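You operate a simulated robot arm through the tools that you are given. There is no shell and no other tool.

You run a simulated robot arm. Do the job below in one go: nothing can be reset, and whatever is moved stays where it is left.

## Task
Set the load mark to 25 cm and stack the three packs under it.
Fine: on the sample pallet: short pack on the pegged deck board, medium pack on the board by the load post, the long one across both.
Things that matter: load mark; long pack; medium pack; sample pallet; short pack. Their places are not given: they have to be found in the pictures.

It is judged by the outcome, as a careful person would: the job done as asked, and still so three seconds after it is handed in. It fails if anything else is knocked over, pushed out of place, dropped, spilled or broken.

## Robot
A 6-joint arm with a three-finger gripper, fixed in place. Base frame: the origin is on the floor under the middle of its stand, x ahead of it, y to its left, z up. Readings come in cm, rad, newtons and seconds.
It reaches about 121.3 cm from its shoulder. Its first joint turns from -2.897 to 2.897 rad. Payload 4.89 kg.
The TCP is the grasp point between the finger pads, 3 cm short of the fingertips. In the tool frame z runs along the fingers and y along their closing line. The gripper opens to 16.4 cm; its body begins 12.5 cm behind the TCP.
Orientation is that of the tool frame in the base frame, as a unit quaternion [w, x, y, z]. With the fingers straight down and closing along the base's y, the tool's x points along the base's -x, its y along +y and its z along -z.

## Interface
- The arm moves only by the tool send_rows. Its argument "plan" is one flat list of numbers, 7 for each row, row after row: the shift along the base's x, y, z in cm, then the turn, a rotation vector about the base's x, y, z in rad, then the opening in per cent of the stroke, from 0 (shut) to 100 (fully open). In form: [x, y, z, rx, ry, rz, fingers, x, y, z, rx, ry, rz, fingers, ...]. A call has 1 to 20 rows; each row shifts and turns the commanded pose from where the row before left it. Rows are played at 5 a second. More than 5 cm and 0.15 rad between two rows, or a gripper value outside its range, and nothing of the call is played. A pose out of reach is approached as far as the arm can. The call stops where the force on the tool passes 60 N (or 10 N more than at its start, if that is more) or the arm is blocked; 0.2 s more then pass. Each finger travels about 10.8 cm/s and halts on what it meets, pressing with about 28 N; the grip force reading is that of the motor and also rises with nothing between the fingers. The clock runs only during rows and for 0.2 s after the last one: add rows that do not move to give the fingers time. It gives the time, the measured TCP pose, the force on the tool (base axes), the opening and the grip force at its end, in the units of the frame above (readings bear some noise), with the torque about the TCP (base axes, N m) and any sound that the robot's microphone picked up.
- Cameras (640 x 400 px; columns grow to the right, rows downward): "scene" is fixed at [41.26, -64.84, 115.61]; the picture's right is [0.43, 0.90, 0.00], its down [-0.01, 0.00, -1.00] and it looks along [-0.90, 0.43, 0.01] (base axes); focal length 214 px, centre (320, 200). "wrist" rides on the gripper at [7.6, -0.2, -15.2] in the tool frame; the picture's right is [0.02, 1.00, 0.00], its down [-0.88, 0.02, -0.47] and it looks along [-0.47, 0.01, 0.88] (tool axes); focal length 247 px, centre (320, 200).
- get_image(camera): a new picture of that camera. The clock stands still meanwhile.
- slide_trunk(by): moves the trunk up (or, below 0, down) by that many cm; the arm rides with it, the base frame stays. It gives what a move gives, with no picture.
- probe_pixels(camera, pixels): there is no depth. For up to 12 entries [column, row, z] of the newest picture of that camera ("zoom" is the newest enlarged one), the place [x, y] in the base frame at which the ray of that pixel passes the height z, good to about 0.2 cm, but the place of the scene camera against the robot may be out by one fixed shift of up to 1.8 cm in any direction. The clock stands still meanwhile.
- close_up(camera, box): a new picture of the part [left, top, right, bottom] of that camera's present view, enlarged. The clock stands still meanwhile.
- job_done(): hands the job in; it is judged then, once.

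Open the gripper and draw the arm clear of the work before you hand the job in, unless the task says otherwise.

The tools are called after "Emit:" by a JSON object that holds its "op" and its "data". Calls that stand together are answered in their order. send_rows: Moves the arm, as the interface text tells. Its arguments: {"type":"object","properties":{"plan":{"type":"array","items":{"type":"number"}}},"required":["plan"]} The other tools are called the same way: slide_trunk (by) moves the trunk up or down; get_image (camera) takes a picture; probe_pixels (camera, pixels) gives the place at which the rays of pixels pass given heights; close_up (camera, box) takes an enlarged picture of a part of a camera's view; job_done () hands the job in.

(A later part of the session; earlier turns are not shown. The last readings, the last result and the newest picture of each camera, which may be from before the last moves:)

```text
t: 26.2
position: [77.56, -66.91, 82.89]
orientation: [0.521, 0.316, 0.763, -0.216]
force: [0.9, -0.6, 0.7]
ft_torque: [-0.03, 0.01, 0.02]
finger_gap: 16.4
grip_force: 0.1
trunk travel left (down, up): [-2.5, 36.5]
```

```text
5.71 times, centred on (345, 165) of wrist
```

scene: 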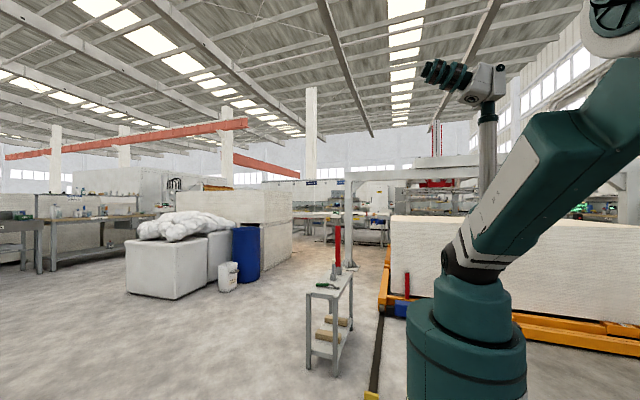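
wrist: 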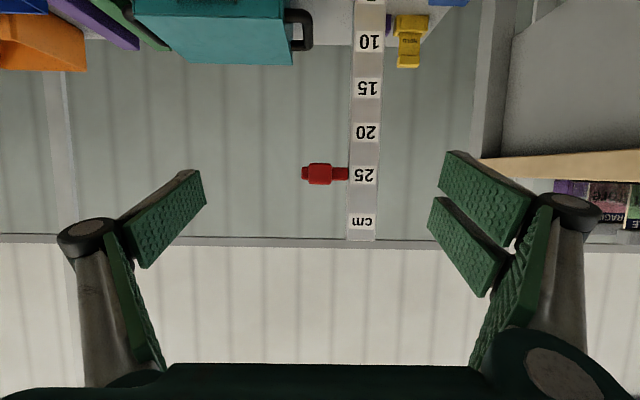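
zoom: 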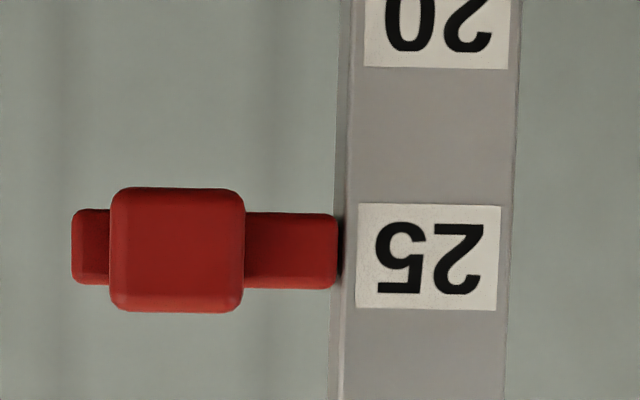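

The bar centre reads about 24.9 (bar row ≈252 versus label centre ≈256 in the zoom, i.e. under 0.1 cm off) and it holds. I now go above the pallet with the tool vertical to measure the deck boards and re-check the rest.

Emit:
{"op": "send_rows", "data": {"plan": [-3.748, 0.99, 1.67, 0.0943, 0.0943, 0, 100, -3.748, 0.99, 1.67, 0.0943, 0.0943, 0, 100, -3.748, 0.99, 1.67, 0.0943, 0.0943, 0, 100, -3.748, 0.99, 1.67, 0.0943, 0.0943, 0, 100, -3.748, 0.99, 1.67, 0.0943, 0.0943, 0, 100, -3.748, 0.99, 1.67, 0.0943, 0.0943, 0, 100, -3.748, 0.99, 1.67, 0.0943, 0.0943, 0, 100, -3.748, 0.99, 1.67, 0.0943, 0.0943, 0, 100, -3.748, 0.99, 1.67, 0.0943, 0.0943, 0, 100, 0, 0, 0, 0, 0, 0, 100]}}

Emit:
{"op": "get_image", "data": {"camera": "wrist"}}

Emit:
{"op": "close_up", "data": {"camera": "wrist", "box": [230, 130, 410, 250]}}

```text
t: 28.4
position: [43.74, -57.84, 98.0]
orientation: [-0.001, 0.383, 0.924, 0.0]
force: [0.1, 0.1, -1.2]
ft_torque: [-0.04, 0.09, 0.03]
finger_gap: 16.42
grip_force: 0.0
trunk travel left (down, up): [-2.5, 36.5]
```

```text
taken
```

wrist: 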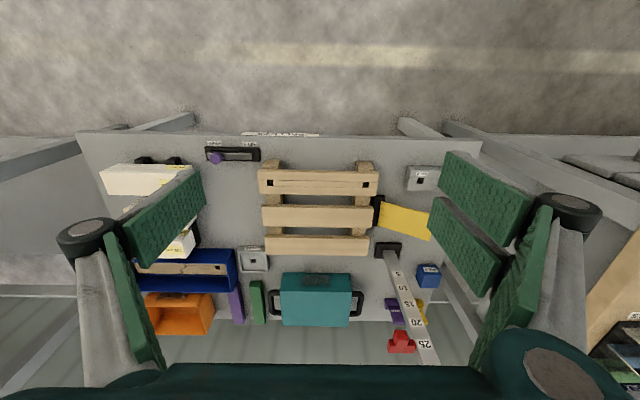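

```text
3.33 times, centred on (320, 190) of wrist
```

zoom: 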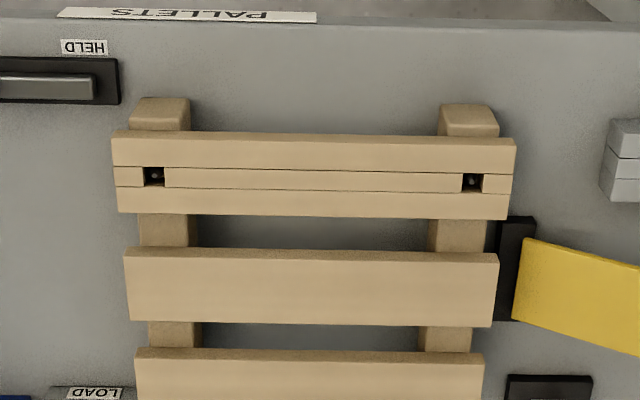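

I probe the deck board edges at deck height (z≈56.6) in this zoom.

Emit:
{"op": "probe_pixels", "data": {"camera": "zoom", "pixels": [[315, 141, 56.6], [315, 215, 56.6], [315, 257, 56.6], [315, 325, 56.6], [315, 359, 56.6], [115, 175, 56.6], [514, 180, 56.6], [152, 177, 56.6], [472, 183, 56.6], [135, 375, 56.6], [483, 380, 56.6], [505, 270, 52]]}}

Emit:
{"op": "close_up", "data": {"camera": "wrist", "box": [250, 210, 390, 300]}}

```text
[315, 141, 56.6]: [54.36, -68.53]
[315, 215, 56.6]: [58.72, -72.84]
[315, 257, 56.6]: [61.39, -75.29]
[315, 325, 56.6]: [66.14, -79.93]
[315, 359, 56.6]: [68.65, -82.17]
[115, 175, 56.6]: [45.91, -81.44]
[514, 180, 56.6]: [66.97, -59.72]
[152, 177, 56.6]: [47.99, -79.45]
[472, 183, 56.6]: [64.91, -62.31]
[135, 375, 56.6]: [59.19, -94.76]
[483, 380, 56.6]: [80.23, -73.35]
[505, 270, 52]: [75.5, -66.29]
```

```text
4.44 times, centred on (320, 255) of wrist
```

zoom: 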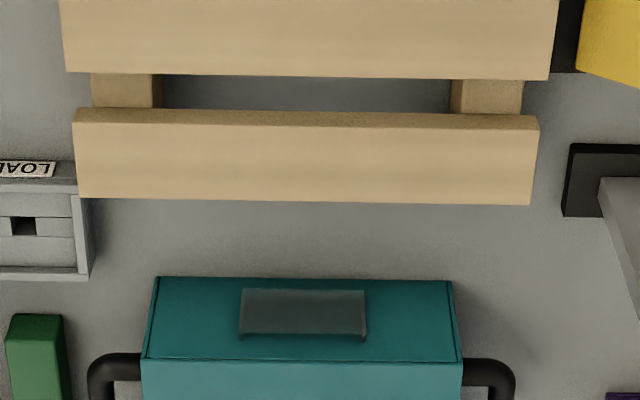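

Boards: near (pegged) v 86.9–93.0, middle centre v≈100, far starts at 106.6; pallet centre u≈-10. I probe the far board's edges in the new zoom.

Emit:
{"op": "probe_pixels", "data": {"camera": "zoom", "pixels": [[310, 129, 56.6], [310, 201, 56.6], [76, 160, 56.6], [536, 165, 56.6], [310, 279, 50], [310, 360, 56]]}}

```text
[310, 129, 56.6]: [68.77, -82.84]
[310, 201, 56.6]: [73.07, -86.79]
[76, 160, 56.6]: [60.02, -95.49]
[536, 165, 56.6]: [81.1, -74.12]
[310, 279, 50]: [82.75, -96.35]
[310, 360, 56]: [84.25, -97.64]
```

Boards are at v≈90, 100 and 110. The short pack lies at radius ≈122 cm, so I'll grip it by its ends (closing along u) with a slight outward tilt of 0.35 rad. I move to a point above it and look.

Emit:
{"op": "send_rows", "data": {"plan": [-0.424, -4.144, -1.69, -0.019, -0.019, 0, 100, -0.424, -4.144, -1.69, -0.019, -0.019, 0, 100, -0.424, -4.144, -1.69, -0.019, -0.019, 0, 100, -0.424, -4.144, -1.69, -0.019, -0.019, 0, 100, -0.424, -4.144, -1.69, -0.019, -0.019, 0, 100, -0.424, -4.144, -1.69, -0.019, -0.019, 0, 100, -0.424, -4.144, -1.69, -0.019, -0.019, 0, 100, -0.424, -4.144, -1.69, -0.019, -0.019, 0, 100, -0.424, -4.144, -1.69, -0.019, -0.019, 0, 100, -0.424, -4.144, -1.69, -0.019, -0.019, 0, 100, -0.424, -4.144, -1.69, -0.019, -0.019, 0, 100, -0.424, -4.144, -1.69, -0.019, -0.019, 0, 100, -0.424, -4.144, -1.69, -0.019, -0.019, 0, 100, 0, 0, 0, 0, 0, 0, 100]}}

Emit:
{"op": "get_image", "data": {"camera": "wrist"}}

Emit:
{"op": "close_up", "data": {"camera": "wrist", "box": [220, 110, 420, 240]}}

```text
t: 31.4
position: [38.33, -111.73, 76.34]
orientation: [0.161, 0.377, 0.91, -0.067]
force: [0.0, -0.1, 0.5]
ft_torque: [-0.06, 0.02, 0.01]
finger_gap: 16.41
grip_force: 0.0
trunk travel left (down, up): [-2.5, 36.5]
```

```text
taken
```

wrist: 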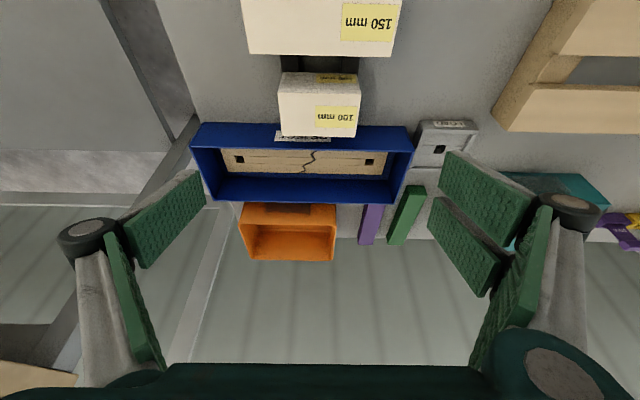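

```text
3.08 times, centred on (320, 175) of wrist
```

zoom: 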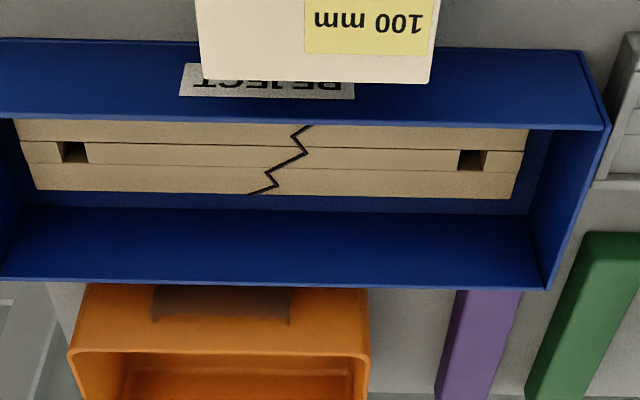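

The bin is a "REJECT" bin with a cracked board. I zoom on the short pack for an accurate position.

Emit:
{"op": "close_up", "data": {"camera": "wrist", "box": [260, 60, 380, 140]}}

```text
5.00 times, centred on (320, 100) of wrist
```

zoom: 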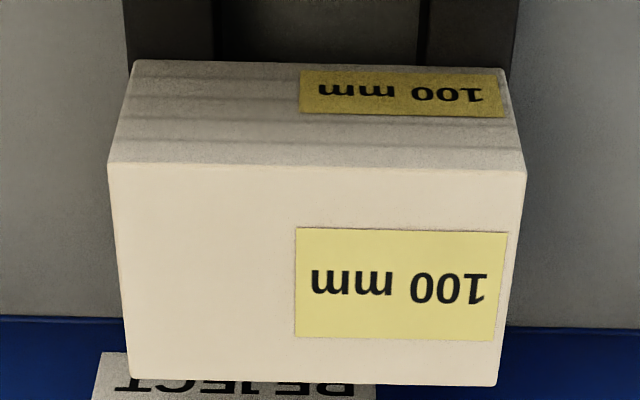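

Emit:
{"op": "probe_pixels", "data": {"camera": "zoom", "pixels": [[108, 166, 58.8], [526, 173, 58.8], [127, 375, 58.8], [497, 384, 58.8], [132, 62, 52.9], [505, 70, 52.9], [108, 166, 58.3], [526, 173, 58.3], [108, 166, 59.3], [526, 173, 59.3]]}}

```text
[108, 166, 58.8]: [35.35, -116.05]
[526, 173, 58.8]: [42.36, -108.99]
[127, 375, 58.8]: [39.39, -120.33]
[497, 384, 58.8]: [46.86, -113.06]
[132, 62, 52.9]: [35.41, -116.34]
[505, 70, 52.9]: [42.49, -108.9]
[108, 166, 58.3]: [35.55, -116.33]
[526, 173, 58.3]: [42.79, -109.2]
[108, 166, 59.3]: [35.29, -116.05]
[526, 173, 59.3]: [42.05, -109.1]
```

The short pack is centred at u≈-52.05, v≈110.0 with top z≈58.8. I move over it, set the gripper to 88 %, and descend to z≈60.

Emit:
{"op": "send_rows", "data": {"plan": [2.65, -2.86, 0, 0, 0, 0, 88, 0, 0, -4, 0, 0, 0, 88, 0, 0, -4, 0, 0, 0, 88, 0, 0, -4, 0, 0, 0, 88, 0, 0, -4, 0, 0, 0, 88, 0, 0, 0, 0, 0, 0, 88]}}

Emit:
{"op": "get_image", "data": {"camera": "wrist"}}

```text
t: 32.8
position: [40.86, -114.29, 60.33]
orientation: [0.16, 0.377, 0.91, -0.066]
force: [0.2, 0.4, 0.3]
ft_torque: [-0.04, -0.03, -0.01]
finger_gap: 14.44
grip_force: 0.0
trunk travel left (down, up): [-2.5, 36.5]
```

```text
taken
```

wrist: 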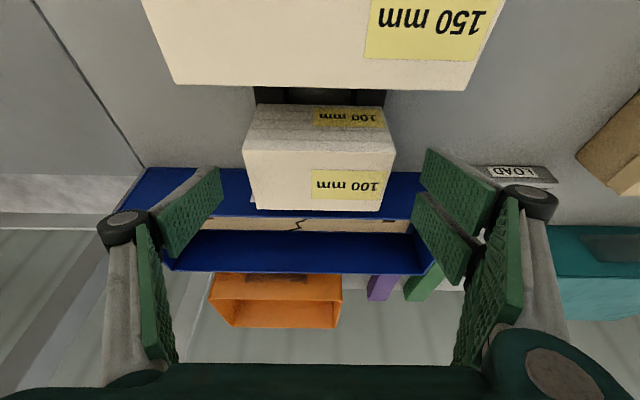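

The pack is centred between the fingers (cols 243–395, fingers at 222 and 425). I go down to z≈57.5 and close on the ends.

Emit:
{"op": "send_rows", "data": {"plan": [0.12, -0.3, -1.4, 0, 0, 0, 88, 0, 0, -1.43, 0, 0, 0, 88, 0, 0, 0, 0, 0, 0, 88, 0, 0, 0, 0, 0, 0, 66, 0, 0, 0, 0, 0, 0, 50, 0, 0, 0, 0, 0, 0, 40, 0, 0, 0, 0, 0, 0, 40, 0, 0, 0, 0, 0, 0, 40]}}

Emit:
{"op": "get_image", "data": {"camera": "wrist"}}

```text
t: 34.6
position: [40.93, -114.58, 57.28]
orientation: [0.16, 0.377, 0.91, -0.067]
force: [-0.4, 0.3, -0.5]
ft_torque: [0.01, -0.07, -0.04]
finger_gap: 9.96
grip_force: 27.9
trunk travel left (down, up): [-2.5, 36.5]
```

```text
taken
```

wrist: 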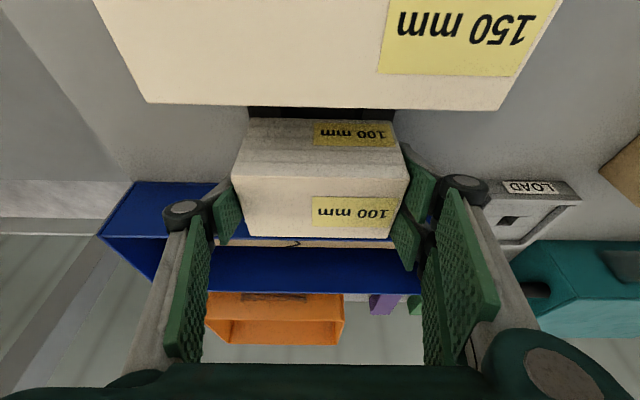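

Gripped at 9.96 cm. I lift slowly, then to z≈72.

Emit:
{"op": "send_rows", "data": {"plan": [0, 0, 0.5, 0, 0, 0, 30, 0, 0, 1.0, 0, 0, 0, 30, 0, 0, 2, 0, 0, 0, 30, 0, 0, 3, 0, 0, 0, 30, 0, 0, 4, 0, 0, 0, 30, 0, 0, 4, 0, 0, 0, 30, 0, 0, 0, 0, 0, 0, 30]}}

Emit:
{"op": "get_image", "data": {"camera": "wrist"}}

```text
t: 36.2
position: [41.05, -114.83, 71.9]
orientation: [0.16, 0.377, 0.91, -0.066]
force: [0.5, -0.4, -3.8]
ft_torque: [0.05, -0.01, 0.02]
finger_gap: 9.96
grip_force: 28.3
trunk travel left (down, up): [-2.5, 36.5]
```

```text
taken
```

wrist: 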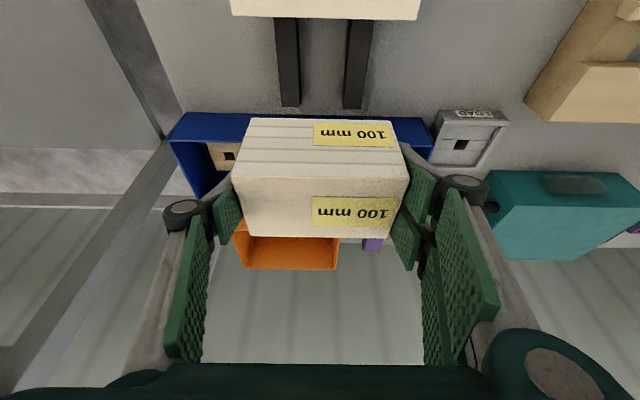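

Lifted securely (load ≈3.8 N). I carry it to above the pegged near board (u≈-10, v≈90) at z≈73.

Emit:
{"op": "send_rows", "data": {"plan": [1.545, 4.412, 0.15, 0, 0, 0, 30, 1.545, 4.412, 0.15, 0, 0, 0, 30, 1.545, 4.412, 0.15, 0, 0, 0, 30, 1.545, 4.412, 0.15, 0, 0, 0, 30, 1.545, 4.412, 0.15, 0, 0, 0, 30, 1.545, 4.412, 0.15, 0, 0, 0, 30, 1.545, 4.412, 0.15, 0, 0, 0, 30, 1.545, 4.412, 0.15, 0, 0, 0, 30, 1.545, 4.412, 0.15, 0, 0, 0, 30, 1.545, 4.412, 0.15, 0, 0, 0, 30, 0, 0, 0, 0, 0, 0, 30, 0, 0, 0, 0, 0, 0, 30]}}

Emit:
{"op": "get_image", "data": {"camera": "wrist"}}

```text
t: 38.8
position: [56.45, -70.85, 73.19]
orientation: [0.161, 0.377, 0.91, -0.067]
force: [0.6, -1.8, -2.6]
ft_torque: [0.04, -0.04, 0.01]
finger_gap: 9.95
grip_force: 27.9
trunk travel left (down, up): [-2.5, 36.5]
```

```text
taken
```

wrist: 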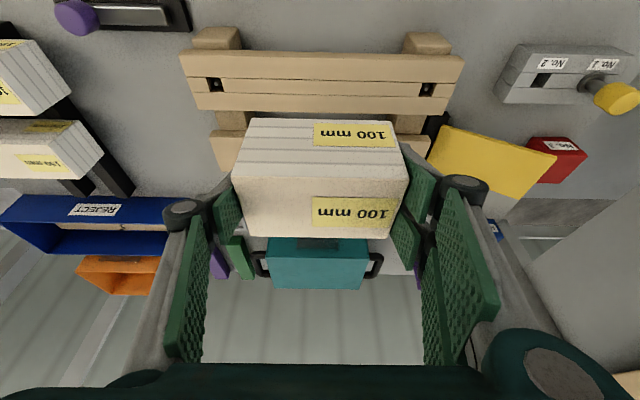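

Now over the near board (u≈-10.2, v≈90.0). I lower to z≈62, about 1 cm above expected contact.

Emit:
{"op": "send_rows", "data": {"plan": [0, 0, -4, 0, 0, 0, 30, 0, 0, -4, 0, 0, 0, 30, 0.08, 0.05, -3.2, 0, 0, 0, 30, 0, 0, 0, 0, 0, 0, 30]}}

Emit:
{"op": "get_image", "data": {"camera": "wrist"}}

```text
t: 39.8
position: [56.58, -70.66, 61.98]
orientation: [0.16, 0.377, 0.91, -0.067]
force: [-1.0, 0.3, -1.8]
ft_torque: [-0.04, -0.02, 0.02]
finger_gap: 9.97
grip_force: 27.8
trunk travel left (down, up): [-2.5, 36.5]
```

```text
taken
```

wrist: 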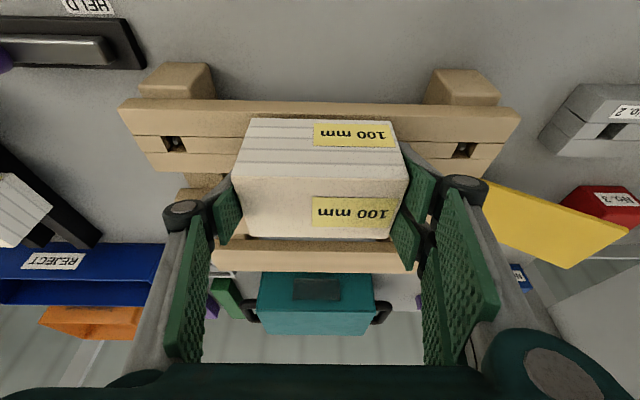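

Close above the board now. I lower in 0.2 cm steps while watching the vertical force.

Emit:
{"op": "send_rows", "data": {"plan": [0, 0, -0.2, 0, 0, 0, 30, 0, 0, -0.2, 0, 0, 0, 30, 0, 0, -0.2, 0, 0, 0, 30, 0, 0, 0, 0, 0, 0, 30]}}

Emit:
{"op": "close_up", "data": {"camera": "wrist", "box": [200, 90, 440, 240]}}

```text
t: 40.8
position: [56.64, -70.59, 61.32]
orientation: [0.16, 0.377, 0.91, -0.067]
force: [-0.8, 0.2, -2.2]
ft_torque: [0.0, 0.0, 0.03]
finger_gap: 9.94
grip_force: 28.2
trunk travel left (down, up): [-2.5, 36.5]
```

```text
2.67 times, centred on (320, 165) of wrist
```

zoom: 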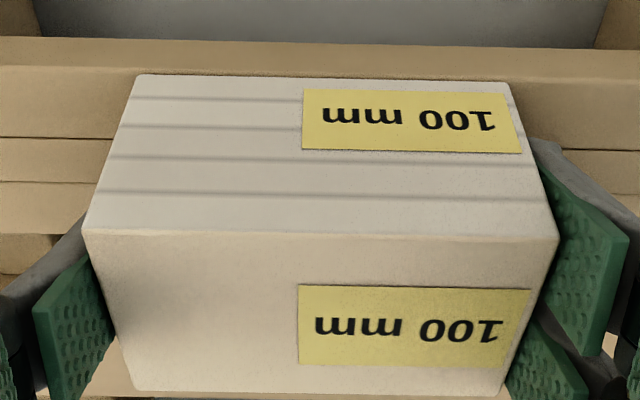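

Still free (fz≈-2). I continue in 0.1 cm steps.

Emit:
{"op": "send_rows", "data": {"plan": [0, 0, -0.1, 0, 0, 0, 30, 0, 0, -0.1, 0, 0, 0, 30, 0, 0, -0.1, 0, 0, 0, 30, 0, 0, 0, 0, 0, 0, 30]}}

```text
t: 41.8
position: [56.68, -70.6, 61.19]
orientation: [0.161, 0.377, 0.909, -0.067]
force: [3.3, 2.7, 23.4]
ft_torque: [0.33, -0.03, -0.04]
finger_gap: 9.96
grip_force: 28.3
trunk travel left (down, up): [-2.5, 36.5]
```

Contact at z≈61.2 (fz +23 N). I relieve 0.12 cm, open the fingers, and check.

Emit:
{"op": "send_rows", "data": {"plan": [0, 0, 0.12, 0, 0, 0, 30, 0, 0, 0, 0, 0, 0, 62, 0, 0, 0, 0, 0, 0, 70, 0, 0, 0, 0, 0, 0, 80, 0, 0, 0, 0, 0, 0, 88, 0, 0, 0, 0, 0, 0, 88]}}

Emit:
{"op": "get_image", "data": {"camera": "wrist"}}

```text
t: 43.2
position: [56.54, -70.54, 61.17]
orientation: [0.161, 0.377, 0.91, -0.066]
force: [-0.9, 0.0, 0.6]
ft_torque: [0.0, 0.0, 0.01]
finger_gap: 14.45
grip_force: 0.0
trunk travel left (down, up): [-2.5, 36.5]
```

```text
taken
```

wrist: 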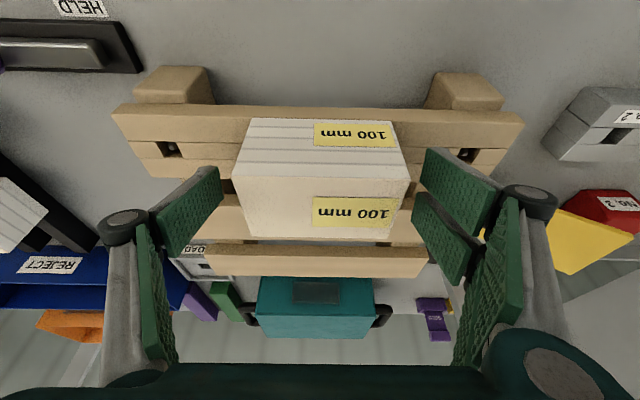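

The short pack stands on the pegged board. I rise, level the tool, and go above the medium pack (u≈-52.2, v≈100.1) with the yaw turned -90° so the fingers close across its width.

Emit:
{"op": "send_rows", "data": {"plan": [0, 0, 4, 0, 0, 0, 88, 0, 0, 4, 0, 0, 0, 88, 0, 0, 3, 0.0619, 0.0619, 0, 88, 0, 0, 3, 0.0619, 0.0619, 0, 88, 0, 0, 3, 0.0619, 0.0619, 0, 88, 0, 0, 3, 0.0619, 0.0619, 0, 80, 0, 0, 0, 0, 0, 0, 60]}}

Emit:
{"op": "send_rows", "data": {"plan": [-2.061, -3.377, 0, 0, 0, -0.1428, 60, -2.061, -3.377, 0, 0, 0, -0.1428, 60, -2.061, -3.377, 0, 0, 0, -0.1428, 60, -2.061, -3.377, 0, 0, 0, -0.1428, 60, -2.061, -3.377, 0, 0, 0, -0.1428, 60, -2.061, -3.377, 0, 0, 0, -0.1428, 60, -2.061, -3.377, 0, 0, 0, -0.1428, 60, -2.061, -3.377, 0, 0, 0, -0.1428, 60, -2.061, -3.377, 0, 0, 0, -0.1428, 60, -2.061, -3.377, 0, 0, 0, -0.1428, 60, -2.061, -3.377, 0, 0, 0, -0.1428, 60, 0, 0, 0, 0, 0, 0, 60]}}

Emit:
{"op": "get_image", "data": {"camera": "wrist"}}

```text
t: 44.8
position: [56.69, -70.69, 81.25]
orientation: [-0.001, 0.383, 0.924, 0.001]
force: [0.4, -0.2, -0.1]
ft_torque: [0.0, -0.01, -0.02]
finger_gap: 9.83
grip_force: 0.1
trunk travel left (down, up): [-2.5, 36.5]
```

```text
t: 47.4
position: [33.92, -107.76, 81.26]
orientation: [0.0, 0.924, 0.382, 0.0]
force: [0.2, 0.2, 0.3]
ft_torque: [-0.05, 0.05, 0.0]
finger_gap: 9.84
grip_force: 0.0
trunk travel left (down, up): [-2.5, 36.5]
```

```text
taken
```

wrist: 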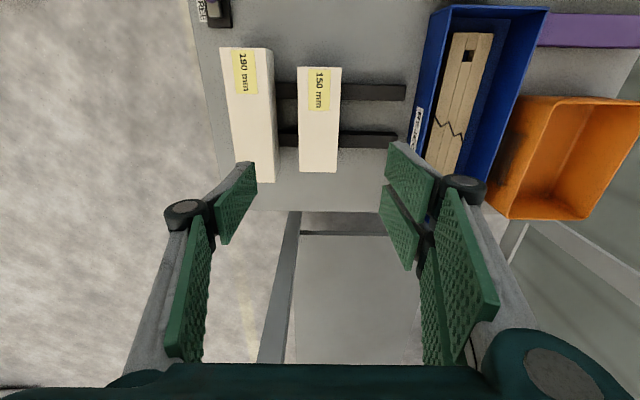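

The medium pack is at cols 298–340, the long at 220–277. I zoom and probe corners for exact alignment.

Emit:
{"op": "close_up", "data": {"camera": "wrist", "box": [200, 40, 400, 190]}}

```text
2.67 times, centred on (300, 115) of wrist
```

zoom: 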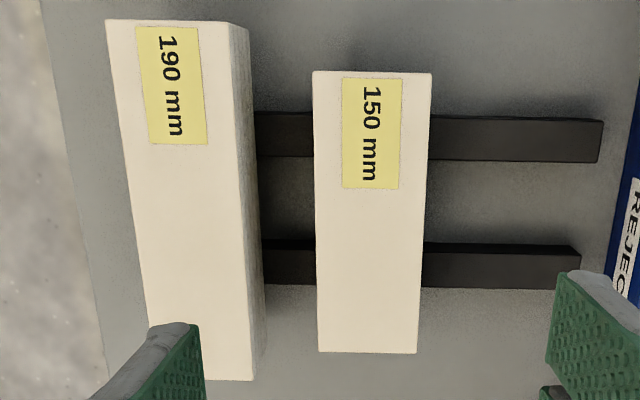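

Emit:
{"op": "probe_pixels", "data": {"camera": "zoom", "pixels": [[313, 72, 58.8], [433, 73, 58.8], [319, 351, 58.8], [417, 353, 58.8], [107, 20, 58.8], [228, 24, 58.8], [252, 380, 58.8], [150, 370, 58.8], [602, 121, 52.9], [580, 287, 52.9]]}}

```text
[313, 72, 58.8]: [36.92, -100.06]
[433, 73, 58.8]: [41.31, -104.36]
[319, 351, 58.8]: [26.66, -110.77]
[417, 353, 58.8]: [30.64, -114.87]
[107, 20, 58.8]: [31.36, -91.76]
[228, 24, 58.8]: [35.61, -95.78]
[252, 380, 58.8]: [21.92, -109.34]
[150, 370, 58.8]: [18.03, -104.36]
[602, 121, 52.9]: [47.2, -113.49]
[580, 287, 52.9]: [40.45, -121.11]
```

Medium pack centre: u≈-52.07, v≈100.0. I set the gripper to 46 % (7.5 cm) and descend to z≈62 for a check before inserting the fingers in the gaps.

Emit:
{"op": "send_rows", "data": {"plan": [-0.05, 0.23, -3.85, 0, 0, 0, 46, 0, 0, -3.85, 0, 0, 0, 46, 0, 0, -3.85, 0, 0, 0, 46, 0, 0, -3.85, 0, 0, 0, 46, 0, 0, -3.0, 0, 0, 0, 46, 0, 0, 0, 0, 0, 0, 46]}}

Emit:
{"op": "get_image", "data": {"camera": "wrist"}}

Emit:
{"op": "close_up", "data": {"camera": "wrist", "box": [200, 100, 440, 250]}}

```text
t: 48.8
position: [33.96, -107.84, 62.91]
orientation: [0.0, 0.924, 0.382, 0.001]
force: [0.6, 0.6, 0.7]
ft_torque: [0.02, -0.01, -0.01]
finger_gap: 7.54
grip_force: 0.0
trunk travel left (down, up): [-2.5, 36.5]
```

```text
taken
```

wrist: 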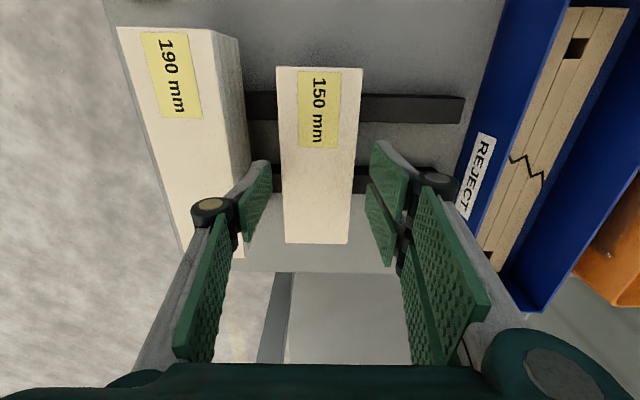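

```text
2.67 times, centred on (320, 175) of wrist
```

zoom: 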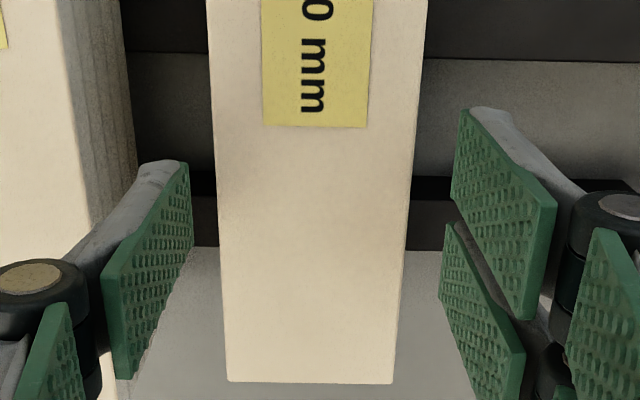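

The pack centre is about 0.2 cm toward -v from finger centre, with clear gaps on both sides. I correct and descend to z≈57.4.

Emit:
{"op": "send_rows", "data": {"plan": [-0.04, 0.24, 0, 0, 0, 0, 46, 0, 0, -2, 0, 0, 0, 46, 0, 0, -2, 0, 0, 0, 46, 0, 0, -1.5, 0, 0, 0, 46, 0, 0, 0, 0, 0, 0, 46]}}

Emit:
{"op": "get_image", "data": {"camera": "wrist"}}

```text
t: 50.0
position: [33.76, -107.35, 57.27]
orientation: [0.0, 0.924, 0.383, -0.001]
force: [-0.2, -0.1, 0.5]
ft_torque: [0.0, -0.01, -0.01]
finger_gap: 7.52
grip_force: 0.1
trunk travel left (down, up): [-2.5, 36.5]
```

```text
taken
```

wrist: 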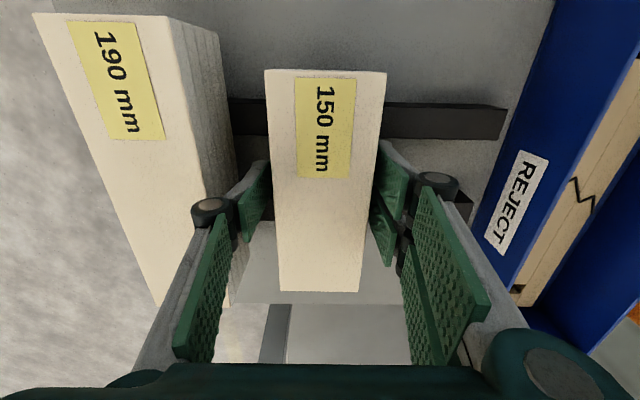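

No contact yet, thumb in the gap. I close the gripper on the pack.

Emit:
{"op": "send_rows", "data": {"plan": [0, 0, 0, 0, 0, 0, 38, 0, 0, 0, 0, 0, 0, 30, 0, 0, 0, 0, 0, 0, 20, 0, 0, 0, 0, 0, 0, 15, 0, 0, 0, 0, 0, 0, 15]}}

Emit:
{"op": "get_image", "data": {"camera": "wrist"}}

```text
t: 51.2
position: [34.03, -107.37, 57.36]
orientation: [0.0, 0.924, 0.383, 0.0]
force: [1.4, -0.1, 0.3]
ft_torque: [-0.14, -0.16, 0.0]
finger_gap: 5.96
grip_force: 27.7
trunk travel left (down, up): [-2.5, 36.5]
```

```text
taken
```

wrist: 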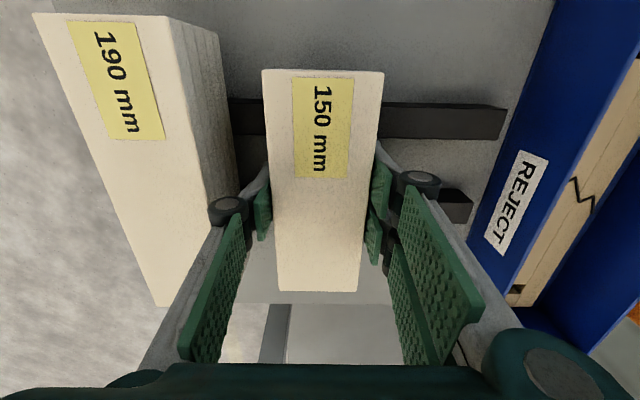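

Gripped (5.96 cm). I lift straight up to z≈74.

Emit:
{"op": "send_rows", "data": {"plan": [0, 0, 0.5, 0, 0, 0, 15, 0, 0, 1.5, 0, 0, 0, 15, 0, 0, 3, 0, 0, 0, 15, 0, 0, 4, 0, 0, 0, 15, 0, 0, 4, 0, 0, 0, 15, 0, 0, 4, 0, 0, 0, 15, 0, 0, 0, 0, 0, 0, 15]}}

Emit:
{"op": "get_image", "data": {"camera": "wrist"}}

```text
t: 52.8
position: [33.96, -107.38, 74.4]
orientation: [0.0, 0.924, 0.382, 0.0]
force: [0.2, -0.9, -3.7]
ft_torque: [0.1, 0.02, 0.0]
finger_gap: 5.95
grip_force: 28.7
trunk travel left (down, up): [-2.5, 36.5]
```

```text
taken
```

wrist: 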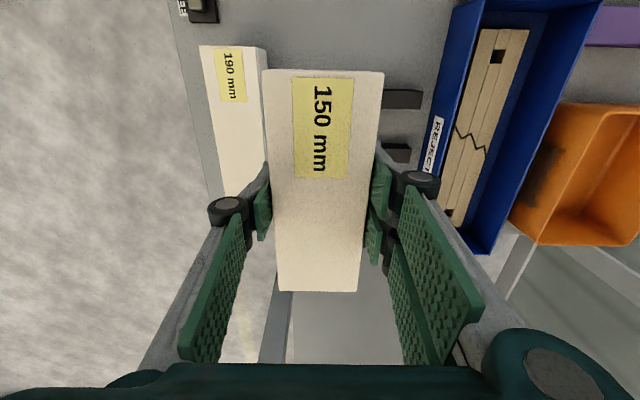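

Lifted fine (≈3.7 N). I carry it to above the far board by the post (u≈-10, v≈110) at z≈74.

Emit:
{"op": "send_rows", "data": {"plan": [3.685, 2.255, 0, 0, 0, 0, 15, 3.685, 2.255, 0, 0, 0, 0, 15, 3.685, 2.255, 0, 0, 0, 0, 15, 3.685, 2.255, 0, 0, 0, 0, 15, 3.685, 2.255, 0, 0, 0, 0, 15, 3.685, 2.255, 0, 0, 0, 0, 15, 3.685, 2.255, 0, 0, 0, 0, 15, 3.685, 2.255, 0, 0, 0, 0, 15, 3.685, 2.255, 0, 0, 0, 0, 15, 3.685, 2.255, 0, 0, 0, 0, 15, 0, 0, 0, 0, 0, 0, 15, 0, 0, 0, 0, 0, 0, 15]}}

Emit:
{"op": "get_image", "data": {"camera": "wrist"}}

```text
t: 55.4
position: [70.92, -84.71, 74.2]
orientation: [0.0, 0.924, 0.383, 0.0]
force: [-0.1, -0.3, -3.1]
ft_torque: [0.0, 0.01, -0.04]
finger_gap: 5.96
grip_force: 28.2
trunk travel left (down, up): [-2.5, 36.5]
```

```text
taken
```

wrist: 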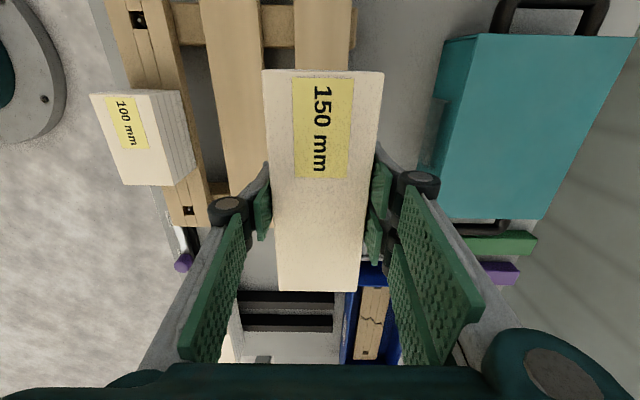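

Over the far board (u≈-9.8, v≈110.05). I lower to z≈62.2, about 1 cm above expected contact.

Emit:
{"op": "send_rows", "data": {"plan": [0, 0, -4, 0, 0, 0, 15, 0, 0, -4, 0, 0, 0, 15, 0, 0, -3, 0, 0, 0, 15, 0, 0, -1, 0, 0, 0, 15, 0, 0, 0, 0, 0, 0, 15]}}

Emit:
{"op": "get_image", "data": {"camera": "wrist"}}

```text
t: 56.6
position: [70.58, -84.86, 62.29]
orientation: [0.0, 0.924, 0.383, -0.001]
force: [-0.4, -0.1, -3.9]
ft_torque: [-0.01, 0.04, -0.01]
finger_gap: 5.97
grip_force: 28.0
trunk travel left (down, up): [-2.5, 36.5]
```

```text
taken
```

wrist: 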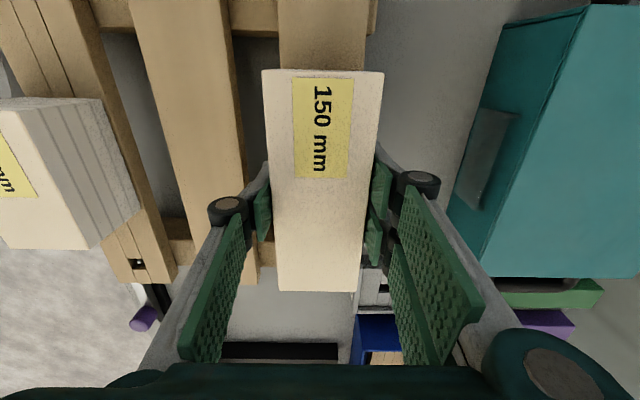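

Aligned with the far board. I lower in small steps to contact.

Emit:
{"op": "send_rows", "data": {"plan": [0.07, -0.07, -0.2, 0, 0, 0, 15, 0, 0, -0.2, 0, 0, 0, 15, 0, 0, -0.2, 0, 0, 0, 15, 0, 0, 0, 0, 0, 0, 15]}}

```text
t: 57.6
position: [70.92, -84.98, 61.71]
orientation: [0.0, 0.924, 0.383, 0.0]
force: [-0.8, 0.4, -3.6]
ft_torque: [0.0, 0.0, 0.02]
finger_gap: 5.97
grip_force: 28.3
trunk travel left (down, up): [-2.5, 36.5]
```

No contact at z≈61.7. Continuing in 0.1 cm steps.

Emit:
{"op": "send_rows", "data": {"plan": [0, 0, -0.1, 0, 0, 0, 15, 0, 0, -0.1, 0, 0, 0, 15, 0, 0, -0.1, 0, 0, 0, 15, 0, 0, 0, 0, 0, 0, 15]}}

```text
t: 58.6
position: [70.86, -84.83, 61.33]
orientation: [0.0, 0.924, 0.382, 0.0]
force: [-0.7, 0.4, -4.0]
ft_torque: [-0.01, -0.02, 0.0]
finger_gap: 5.97
grip_force: 27.9
trunk travel left (down, up): [-2.5, 36.5]
```

Emit:
{"op": "send_rows", "data": {"plan": [0, 0, -0.1, 0, 0, 0, 15, 0, 0, -0.1, 0, 0, 0, 15, 0, 0, 0, 0, 0, 0, 15]}}

```text
t: 59.4
position: [70.97, -84.92, 61.22]
orientation: [0.0, 0.924, 0.383, 0.0]
force: [-0.4, -0.1, -4.3]
ft_torque: [0.01, 0.0, 0.01]
finger_gap: 5.93
grip_force: 27.8
trunk travel left (down, up): [-2.5, 36.5]
```

Still no contact (fz≈-4 N, z≈61.2); I keep lowering by 0.1 cm steps.

Emit:
{"op": "send_rows", "data": {"plan": [0, 0, -0.1, 0, 0, 0, 15, 0, 0, -0.1, 0, 0, 0, 15, 0, 0, 0, 0, 0, 0, 15]}}

```text
t: 60.2
position: [70.81, -84.97, 61.08]
orientation: [0.001, 0.924, 0.383, 0.0]
force: [4.5, -4.6, 12.8]
ft_torque: [0.17, 0.16, -0.03]
finger_gap: 5.99
grip_force: 28.0
trunk travel left (down, up): [-2.5, 36.5]
```

Contact (fz +12.8 N at z≈61.1). I ease 0.08 cm up and open the fingers to 48 %.

Emit:
{"op": "send_rows", "data": {"plan": [0, 0, 0.08, 0, 0, 0, 15, 0, 0, 0, 0, 0, 0, 38, 0, 0, 0, 0, 0, 0, 44, 0, 0, 0, 0, 0, 0, 50, 0, 0, 0, 0, 0, 0, 50, 0, 0, 0, 0, 0, 0, 50]}}

Emit:
{"op": "get_image", "data": {"camera": "wrist"}}

```text
t: 61.6
position: [70.83, -84.89, 60.95]
orientation: [0.0, 0.924, 0.382, 0.001]
force: [-0.1, -0.5, -0.7]
ft_torque: [-0.01, 0.0, 0.0]
finger_gap: 8.22
grip_force: 0.0
trunk travel left (down, up): [-2.5, 36.5]
```

```text
taken
```

wrist: 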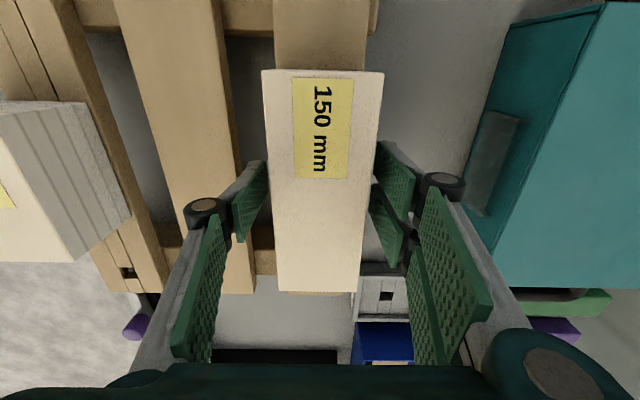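

The medium pack is resting on the far board. I raise to z≈81 and then go above the long pack (u≈-52.2, v≈90.0).

Emit:
{"op": "send_rows", "data": {"plan": [0, 0, 2, 0, 0, 0, 50, 0, 0, 4, 0, 0, 0, 50, 0, 0, 4, 0, 0, 0, 50, 0, 0, 5, 0, 0, 0, 50, 0, 0, 5, 0, 0, 0, 50, 0, 0, 0, 0, 0, 0, 50]}}

Emit:
{"op": "get_image", "data": {"camera": "wrist"}}

Emit:
{"op": "send_rows", "data": {"plan": [-4.405, -1.563, 0, 0, 0, 0, 60, -4.405, -1.563, 0, 0, 0, 0, 60, -4.405, -1.563, 0, 0, 0, 0, 60, -4.405, -1.563, 0, 0, 0, 0, 60, -4.405, -1.563, 0, 0, 0, 0, 60, -4.405, -1.563, 0, 0, 0, 0, 60, -4.405, -1.563, 0, 0, 0, 0, 60, -4.405, -1.563, 0, 0, 0, 0, 60, -4.405, -1.563, 0, 0, 0, 0, 60, -4.405, -1.563, 0, 0, 0, 0, 60, 0, 0, 0, 0, 0, 0, 60]}}

Emit:
{"op": "get_image", "data": {"camera": "wrist"}}

```text
t: 63.0
position: [70.7, -84.91, 80.99]
orientation: [-0.001, 0.924, 0.383, 0.0]
force: [0.2, 0.5, -0.4]
ft_torque: [0.04, 0.03, -0.01]
finger_gap: 8.19
grip_force: 0.0
trunk travel left (down, up): [-2.5, 36.5]
```

```text
taken
```

wrist: 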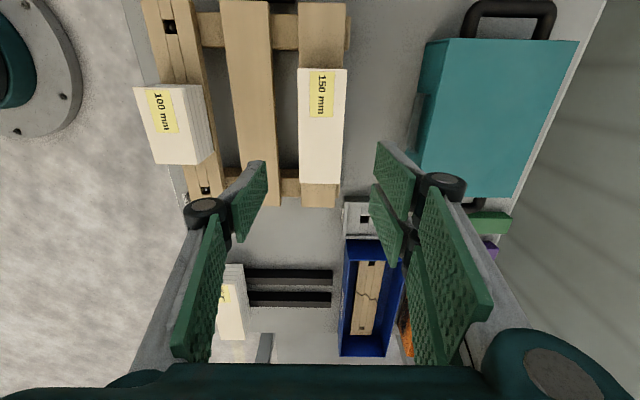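

```text
t: 65.4
position: [26.49, -100.55, 81.15]
orientation: [0.0, 0.924, 0.383, 0.001]
force: [1.5, 0.2, 0.2]
ft_torque: [-0.04, 0.12, 0.01]
finger_gap: 9.84
grip_force: 0.1
trunk travel left (down, up): [-2.5, 36.5]
```

```text
taken
```

wrist: 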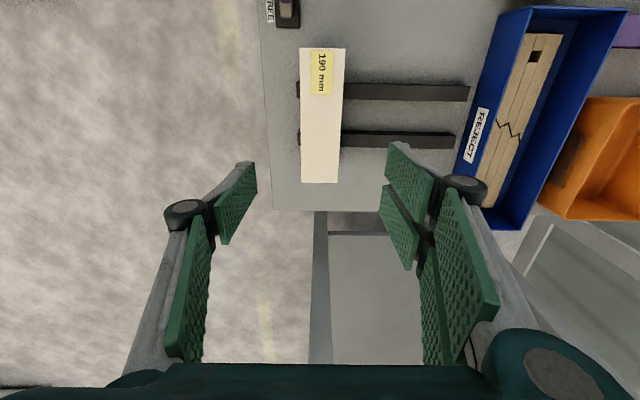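

The long pack is at cols 300–346. I zoom and probe its corners.

Emit:
{"op": "close_up", "data": {"camera": "wrist", "box": [220, 30, 420, 190]}}

```text
2.50 times, centred on (320, 110) of wrist
```

zoom: 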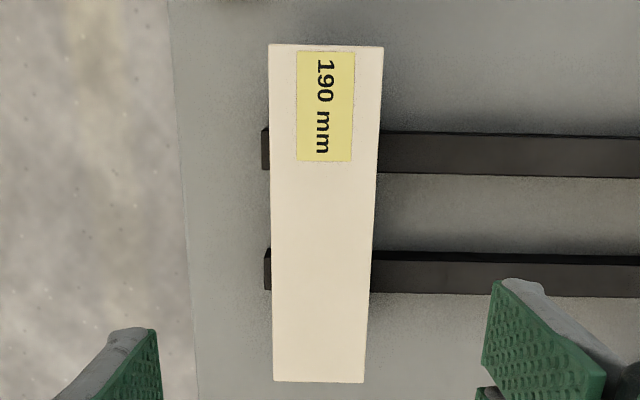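

Emit:
{"op": "probe_pixels", "data": {"camera": "zoom", "pixels": [[269, 44, 58.8], [384, 46, 58.8], [274, 381, 58.8], [363, 383, 58.8]]}}

```text
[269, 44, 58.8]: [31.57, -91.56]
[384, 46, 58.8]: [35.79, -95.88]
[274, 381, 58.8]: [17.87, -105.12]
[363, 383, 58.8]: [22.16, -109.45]
```

Long pack centre u≈-52.08, v≈90.05. I align, set 50 % opening and descend to z≈57.4 in stages.

Emit:
{"op": "send_rows", "data": {"plan": [0.36, 0.05, -4, 0, 0, 0, 50, 0, 0, -4, 0, 0, 0, 50, 0, 0, -4, 0, 0, 0, 50, 0, 0, -4, 0, 0, 0, 50, 0, 0, -3, 0, 0, 0, 50, 0, 0, 0, 0, 0, 0, 50]}}

Emit:
{"op": "get_image", "data": {"camera": "wrist"}}

```text
t: 66.8
position: [27.0, -100.48, 61.91]
orientation: [0.0, 0.924, 0.382, 0.0]
force: [-0.7, 0.7, 0.6]
ft_torque: [-0.05, -0.04, 0.01]
finger_gap: 8.22
grip_force: 0.0
trunk travel left (down, up): [-2.5, 36.5]
```

```text
taken
```

wrist: 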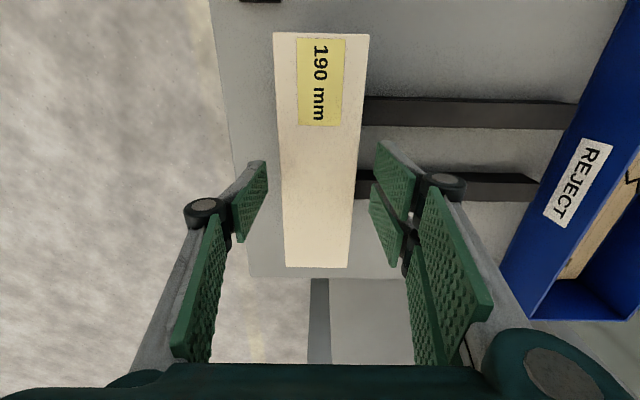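

Aligned (u≈-52.0, v≈90.1). I descend to z≈57.4 and close.

Emit:
{"op": "send_rows", "data": {"plan": [-0.1, 0.0, -2.5, 0, 0, 0, 50, 0, 0, -2.0, 0, 0, 0, 50, 0, 0, 0, 0, 0, 0, 50, 0, 0, 0, 0, 0, 0, 42, 0, 0, 0, 0, 0, 0, 35, 0, 0, 0, 0, 0, 0, 25, 0, 0, 0, 0, 0, 0, 15, 0, 0, 0, 0, 0, 0, 15]}}

Emit:
{"op": "get_image", "data": {"camera": "wrist"}}

```text
t: 68.6
position: [26.84, -100.28, 57.55]
orientation: [0.0, 0.924, 0.382, -0.001]
force: [-1.0, 0.7, 1.2]
ft_torque: [0.14, 0.02, 0.01]
finger_gap: 5.95
grip_force: 28.1
trunk travel left (down, up): [-2.5, 36.5]
```

```text
taken
```

wrist: 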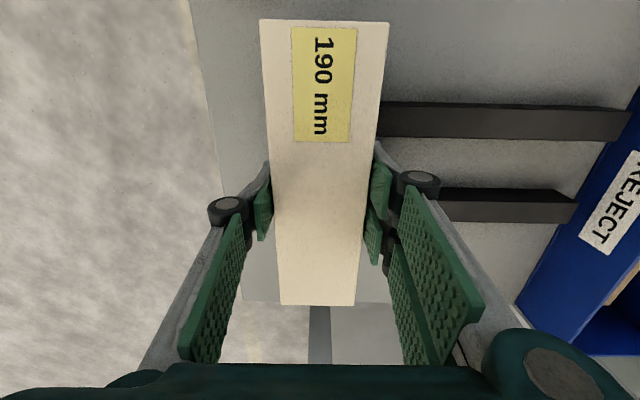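

Gripped (5.95 cm). I lift the long pack to z≈78.

Emit:
{"op": "send_rows", "data": {"plan": [0, 0, 0.5, 0, 0, 0, 15, 0, 0, 1.5, 0, 0, 0, 15, 0, 0, 3, 0, 0, 0, 15, 0, 0, 4, 0, 0, 0, 15, 0, 0, 4, 0, 0, 0, 15, 0, 0, 4, 0, 0, 0, 15, 0, 0, 3.5, 0, 0, 0, 15, 0, 0, 0, 0, 0, 0, 15]}}

Emit:
{"op": "get_image", "data": {"camera": "wrist"}}

```text
t: 70.4
position: [26.9, -100.53, 78.0]
orientation: [0.0, 0.924, 0.383, 0.001]
force: [0.4, -0.2, -3.5]
ft_torque: [0.03, 0.04, 0.02]
finger_gap: 5.97
grip_force: 27.8
trunk travel left (down, up): [-2.5, 36.5]
```

```text
taken
```

wrist: 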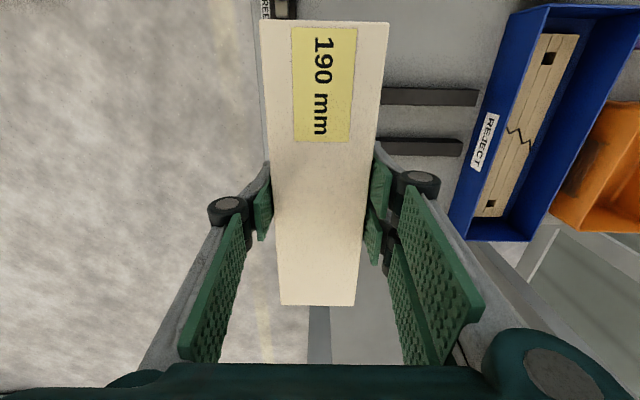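

Secure. I carry it to above the two packs while yawing back +90° so it lies along v.

Emit:
{"op": "send_rows", "data": {"plan": [3.056, 1.901, 0, 0, 0, 0.1309, 15, 3.056, 1.901, 0, 0, 0, 0.1309, 15, 3.056, 1.901, 0, 0, 0, 0.1309, 15, 3.056, 1.901, 0, 0, 0, 0.1309, 15, 3.056, 1.901, 0, 0, 0, 0.1309, 15, 3.056, 1.901, 0, 0, 0, 0.1309, 15, 3.056, 1.901, 0, 0, 0, 0.1309, 15, 3.056, 1.901, 0, 0, 0, 0.1309, 15, 3.056, 1.901, 0, 0, 0, 0.1309, 15, 3.056, 1.901, 0, 0, 0, 0.1309, 15, 3.056, 1.901, 0, 0, 0, 0.1309, 15, 3.056, 1.901, 0, 0, 0, 0.1309, 15, 0, 0, 0, 0, 0, 0, 15, 0, 0, 0, 0, 0, 0, 15]}}

Emit:
{"op": "get_image", "data": {"camera": "wrist"}}

```text
t: 73.4
position: [63.99, -77.55, 77.93]
orientation: [-0.001, 0.382, 0.924, 0.001]
force: [0.2, -0.6, -5.1]
ft_torque: [0.02, 0.04, 0.02]
finger_gap: 5.96
grip_force: 27.9
trunk travel left (down, up): [-2.5, 36.5]
```

```text
taken
```

wrist: 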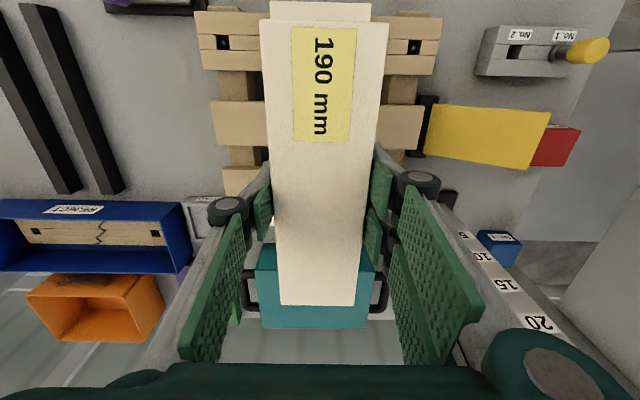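

Nearly aligned (u≈-9.6, v≈100.1). I correct by -0.4 u, -0.15 v, and lower to z≈68.6.

Emit:
{"op": "send_rows", "data": {"plan": [-0.39, -0.18, -3, 0, 0, 0, 15, 0, 0, -3, 0, 0, 0, 15, 0, 0, -2.3, 0, 0, 0, 15, 0, 0, -1, 0, 0, 0, 15, 0, 0, 0, 0, 0, 0, 15]}}

Emit:
{"op": "get_image", "data": {"camera": "wrist"}}

```text
t: 74.6
position: [63.55, -77.82, 68.89]
orientation: [-0.001, 0.382, 0.924, 0.0]
force: [0.6, -0.2, -4.7]
ft_torque: [-0.02, -0.02, -0.01]
finger_gap: 5.95
grip_force: 28.3
trunk travel left (down, up): [-2.5, 36.5]
```

```text
taken
```

wrist: 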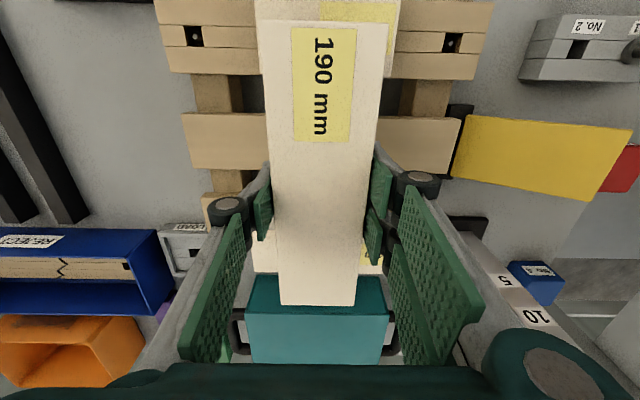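

Alignment good (u≈-10.1, v≈100.0). I lower in small steps toward contact with both packs' tops.

Emit:
{"op": "send_rows", "data": {"plan": [0, 0, -0.25, 0, 0, 0, 15, 0, 0, -0.25, 0, 0, 0, 15, 0, 0, -0.2, 0, 0, 0, 15, 0, 0, -0.2, 0, 0, 0, 15, 0, 0, 0, 0, 0, 0, 15]}}

Emit:
{"op": "send_rows", "data": {"plan": [0, 0, -0.1, 0, 0, 0, 15, 0, 0, -0.1, 0, 0, 0, 15, 0, 0, -0.1, 0, 0, 0, 15, 0, 0, 0, 0, 0, 0, 15]}}

```text
t: 75.8
position: [63.32, -77.78, 67.89]
orientation: [-0.001, 0.382, 0.924, 0.0]
force: [-0.5, 0.0, -4.5]
ft_torque: [0.01, -0.01, 0.01]
finger_gap: 5.97
grip_force: 28.2
trunk travel left (down, up): [-2.5, 36.5]
```

```text
t: 76.8
position: [63.42, -77.84, 67.59]
orientation: [0.0, 0.383, 0.924, 0.0]
force: [-0.1, -1.6, -1.6]
ft_torque: [-0.1, 0.04, 0.0]
finger_gap: 5.98
grip_force: 27.9
trunk travel left (down, up): [-2.5, 36.5]
```

Force starts to change (fz -4.5 → -1.6): first touch. I continue with two more 0.1 cm steps.

Emit:
{"op": "send_rows", "data": {"plan": [0, 0, -0.1, 0, 0, 0, 15, 0, 0, 0, 0, 0, 0, 15]}}

```text
t: 77.4
position: [63.49, -77.87, 67.61]
orientation: [0.0, 0.383, 0.924, 0.0]
force: [0.8, 1.1, 12.3]
ft_torque: [0.28, 0.49, -0.06]
finger_gap: 5.99
grip_force: 28.0
trunk travel left (down, up): [-2.5, 36.5]
```

Contact on both ends (fz +12 N, modest torque). I ease by 0.06 cm and open the fingers to 50 %.

Emit:
{"op": "send_rows", "data": {"plan": [0, 0, 0.06, 0, 0, 0, 15, 0, 0, 0, 0, 0, 0, 38, 0, 0, 0, 0, 0, 0, 44, 0, 0, 0, 0, 0, 0, 50, 0, 0, 0, 0, 0, 0, 55, 0, 0, 0, 0, 0, 0, 55]}}

Emit:
{"op": "get_image", "data": {"camera": "wrist"}}

```text
t: 78.8
position: [63.33, -77.91, 67.59]
orientation: [0.0, 0.383, 0.924, 0.0]
force: [-0.3, 0.6, 0.3]
ft_torque: [-0.01, -0.01, 0.0]
finger_gap: 9.01
grip_force: 0.0
trunk travel left (down, up): [-2.5, 36.5]
```

```text
taken
```

wrist: 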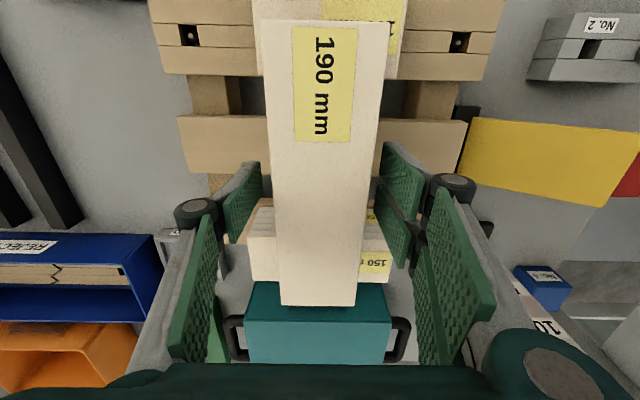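

Released; the long pack bridges both. I rise straight up, then draw back toward the robot and take an overview.

Emit:
{"op": "send_rows", "data": {"plan": [0, 0, 2, 0, 0, 0, 55, 0, 0, 4, 0, 0, 0, 55, 0, 0, 4, 0, 0, 0, 55, 0, 0, 4, 0, 0, 0, 55, 0, 0, 4, 0, 0, 0, 55, -2.8, 2.8, 2, 0, 0, 0, 70, -2.8, 2.8, 2, 0, 0, 0, 85, -2.8, 2.8, 2, 0, 0, 0, 100, -2.8, 2.8, 2, 0, 0, 0, 100, -2.8, 2.8, 2, 0, 0, 0, 100, -2.8, 2.8, 1, 0, 0, 0, 100, -2.8, 2.8, 0, 0, 0, 0, 100, 0, 0, 0, 0, 0, 0, 100]}}

Emit:
{"op": "get_image", "data": {"camera": "wrist"}}

Emit:
{"op": "close_up", "data": {"camera": "wrist", "box": [230, 130, 430, 255]}}

```text
t: 81.6
position: [43.79, -58.21, 96.41]
orientation: [-0.001, 0.383, 0.924, 0.0]
force: [-0.1, -0.4, 0.2]
ft_torque: [0.04, 0.07, 0.01]
finger_gap: 16.4
grip_force: 0.0
trunk travel left (down, up): [-2.5, 36.5]
```

```text
taken
```

wrist: 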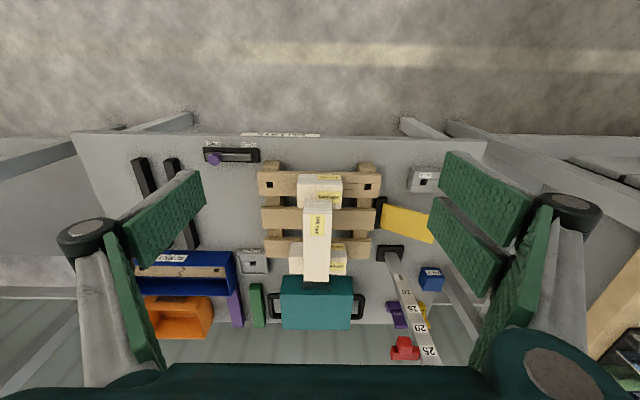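

```text
3.20 times, centred on (330, 192) of wrist
```

zoom: 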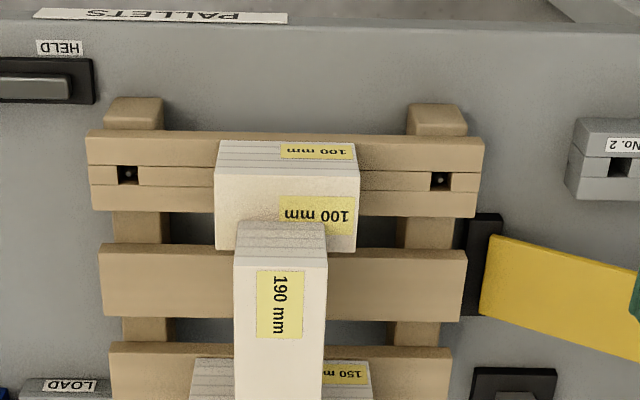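

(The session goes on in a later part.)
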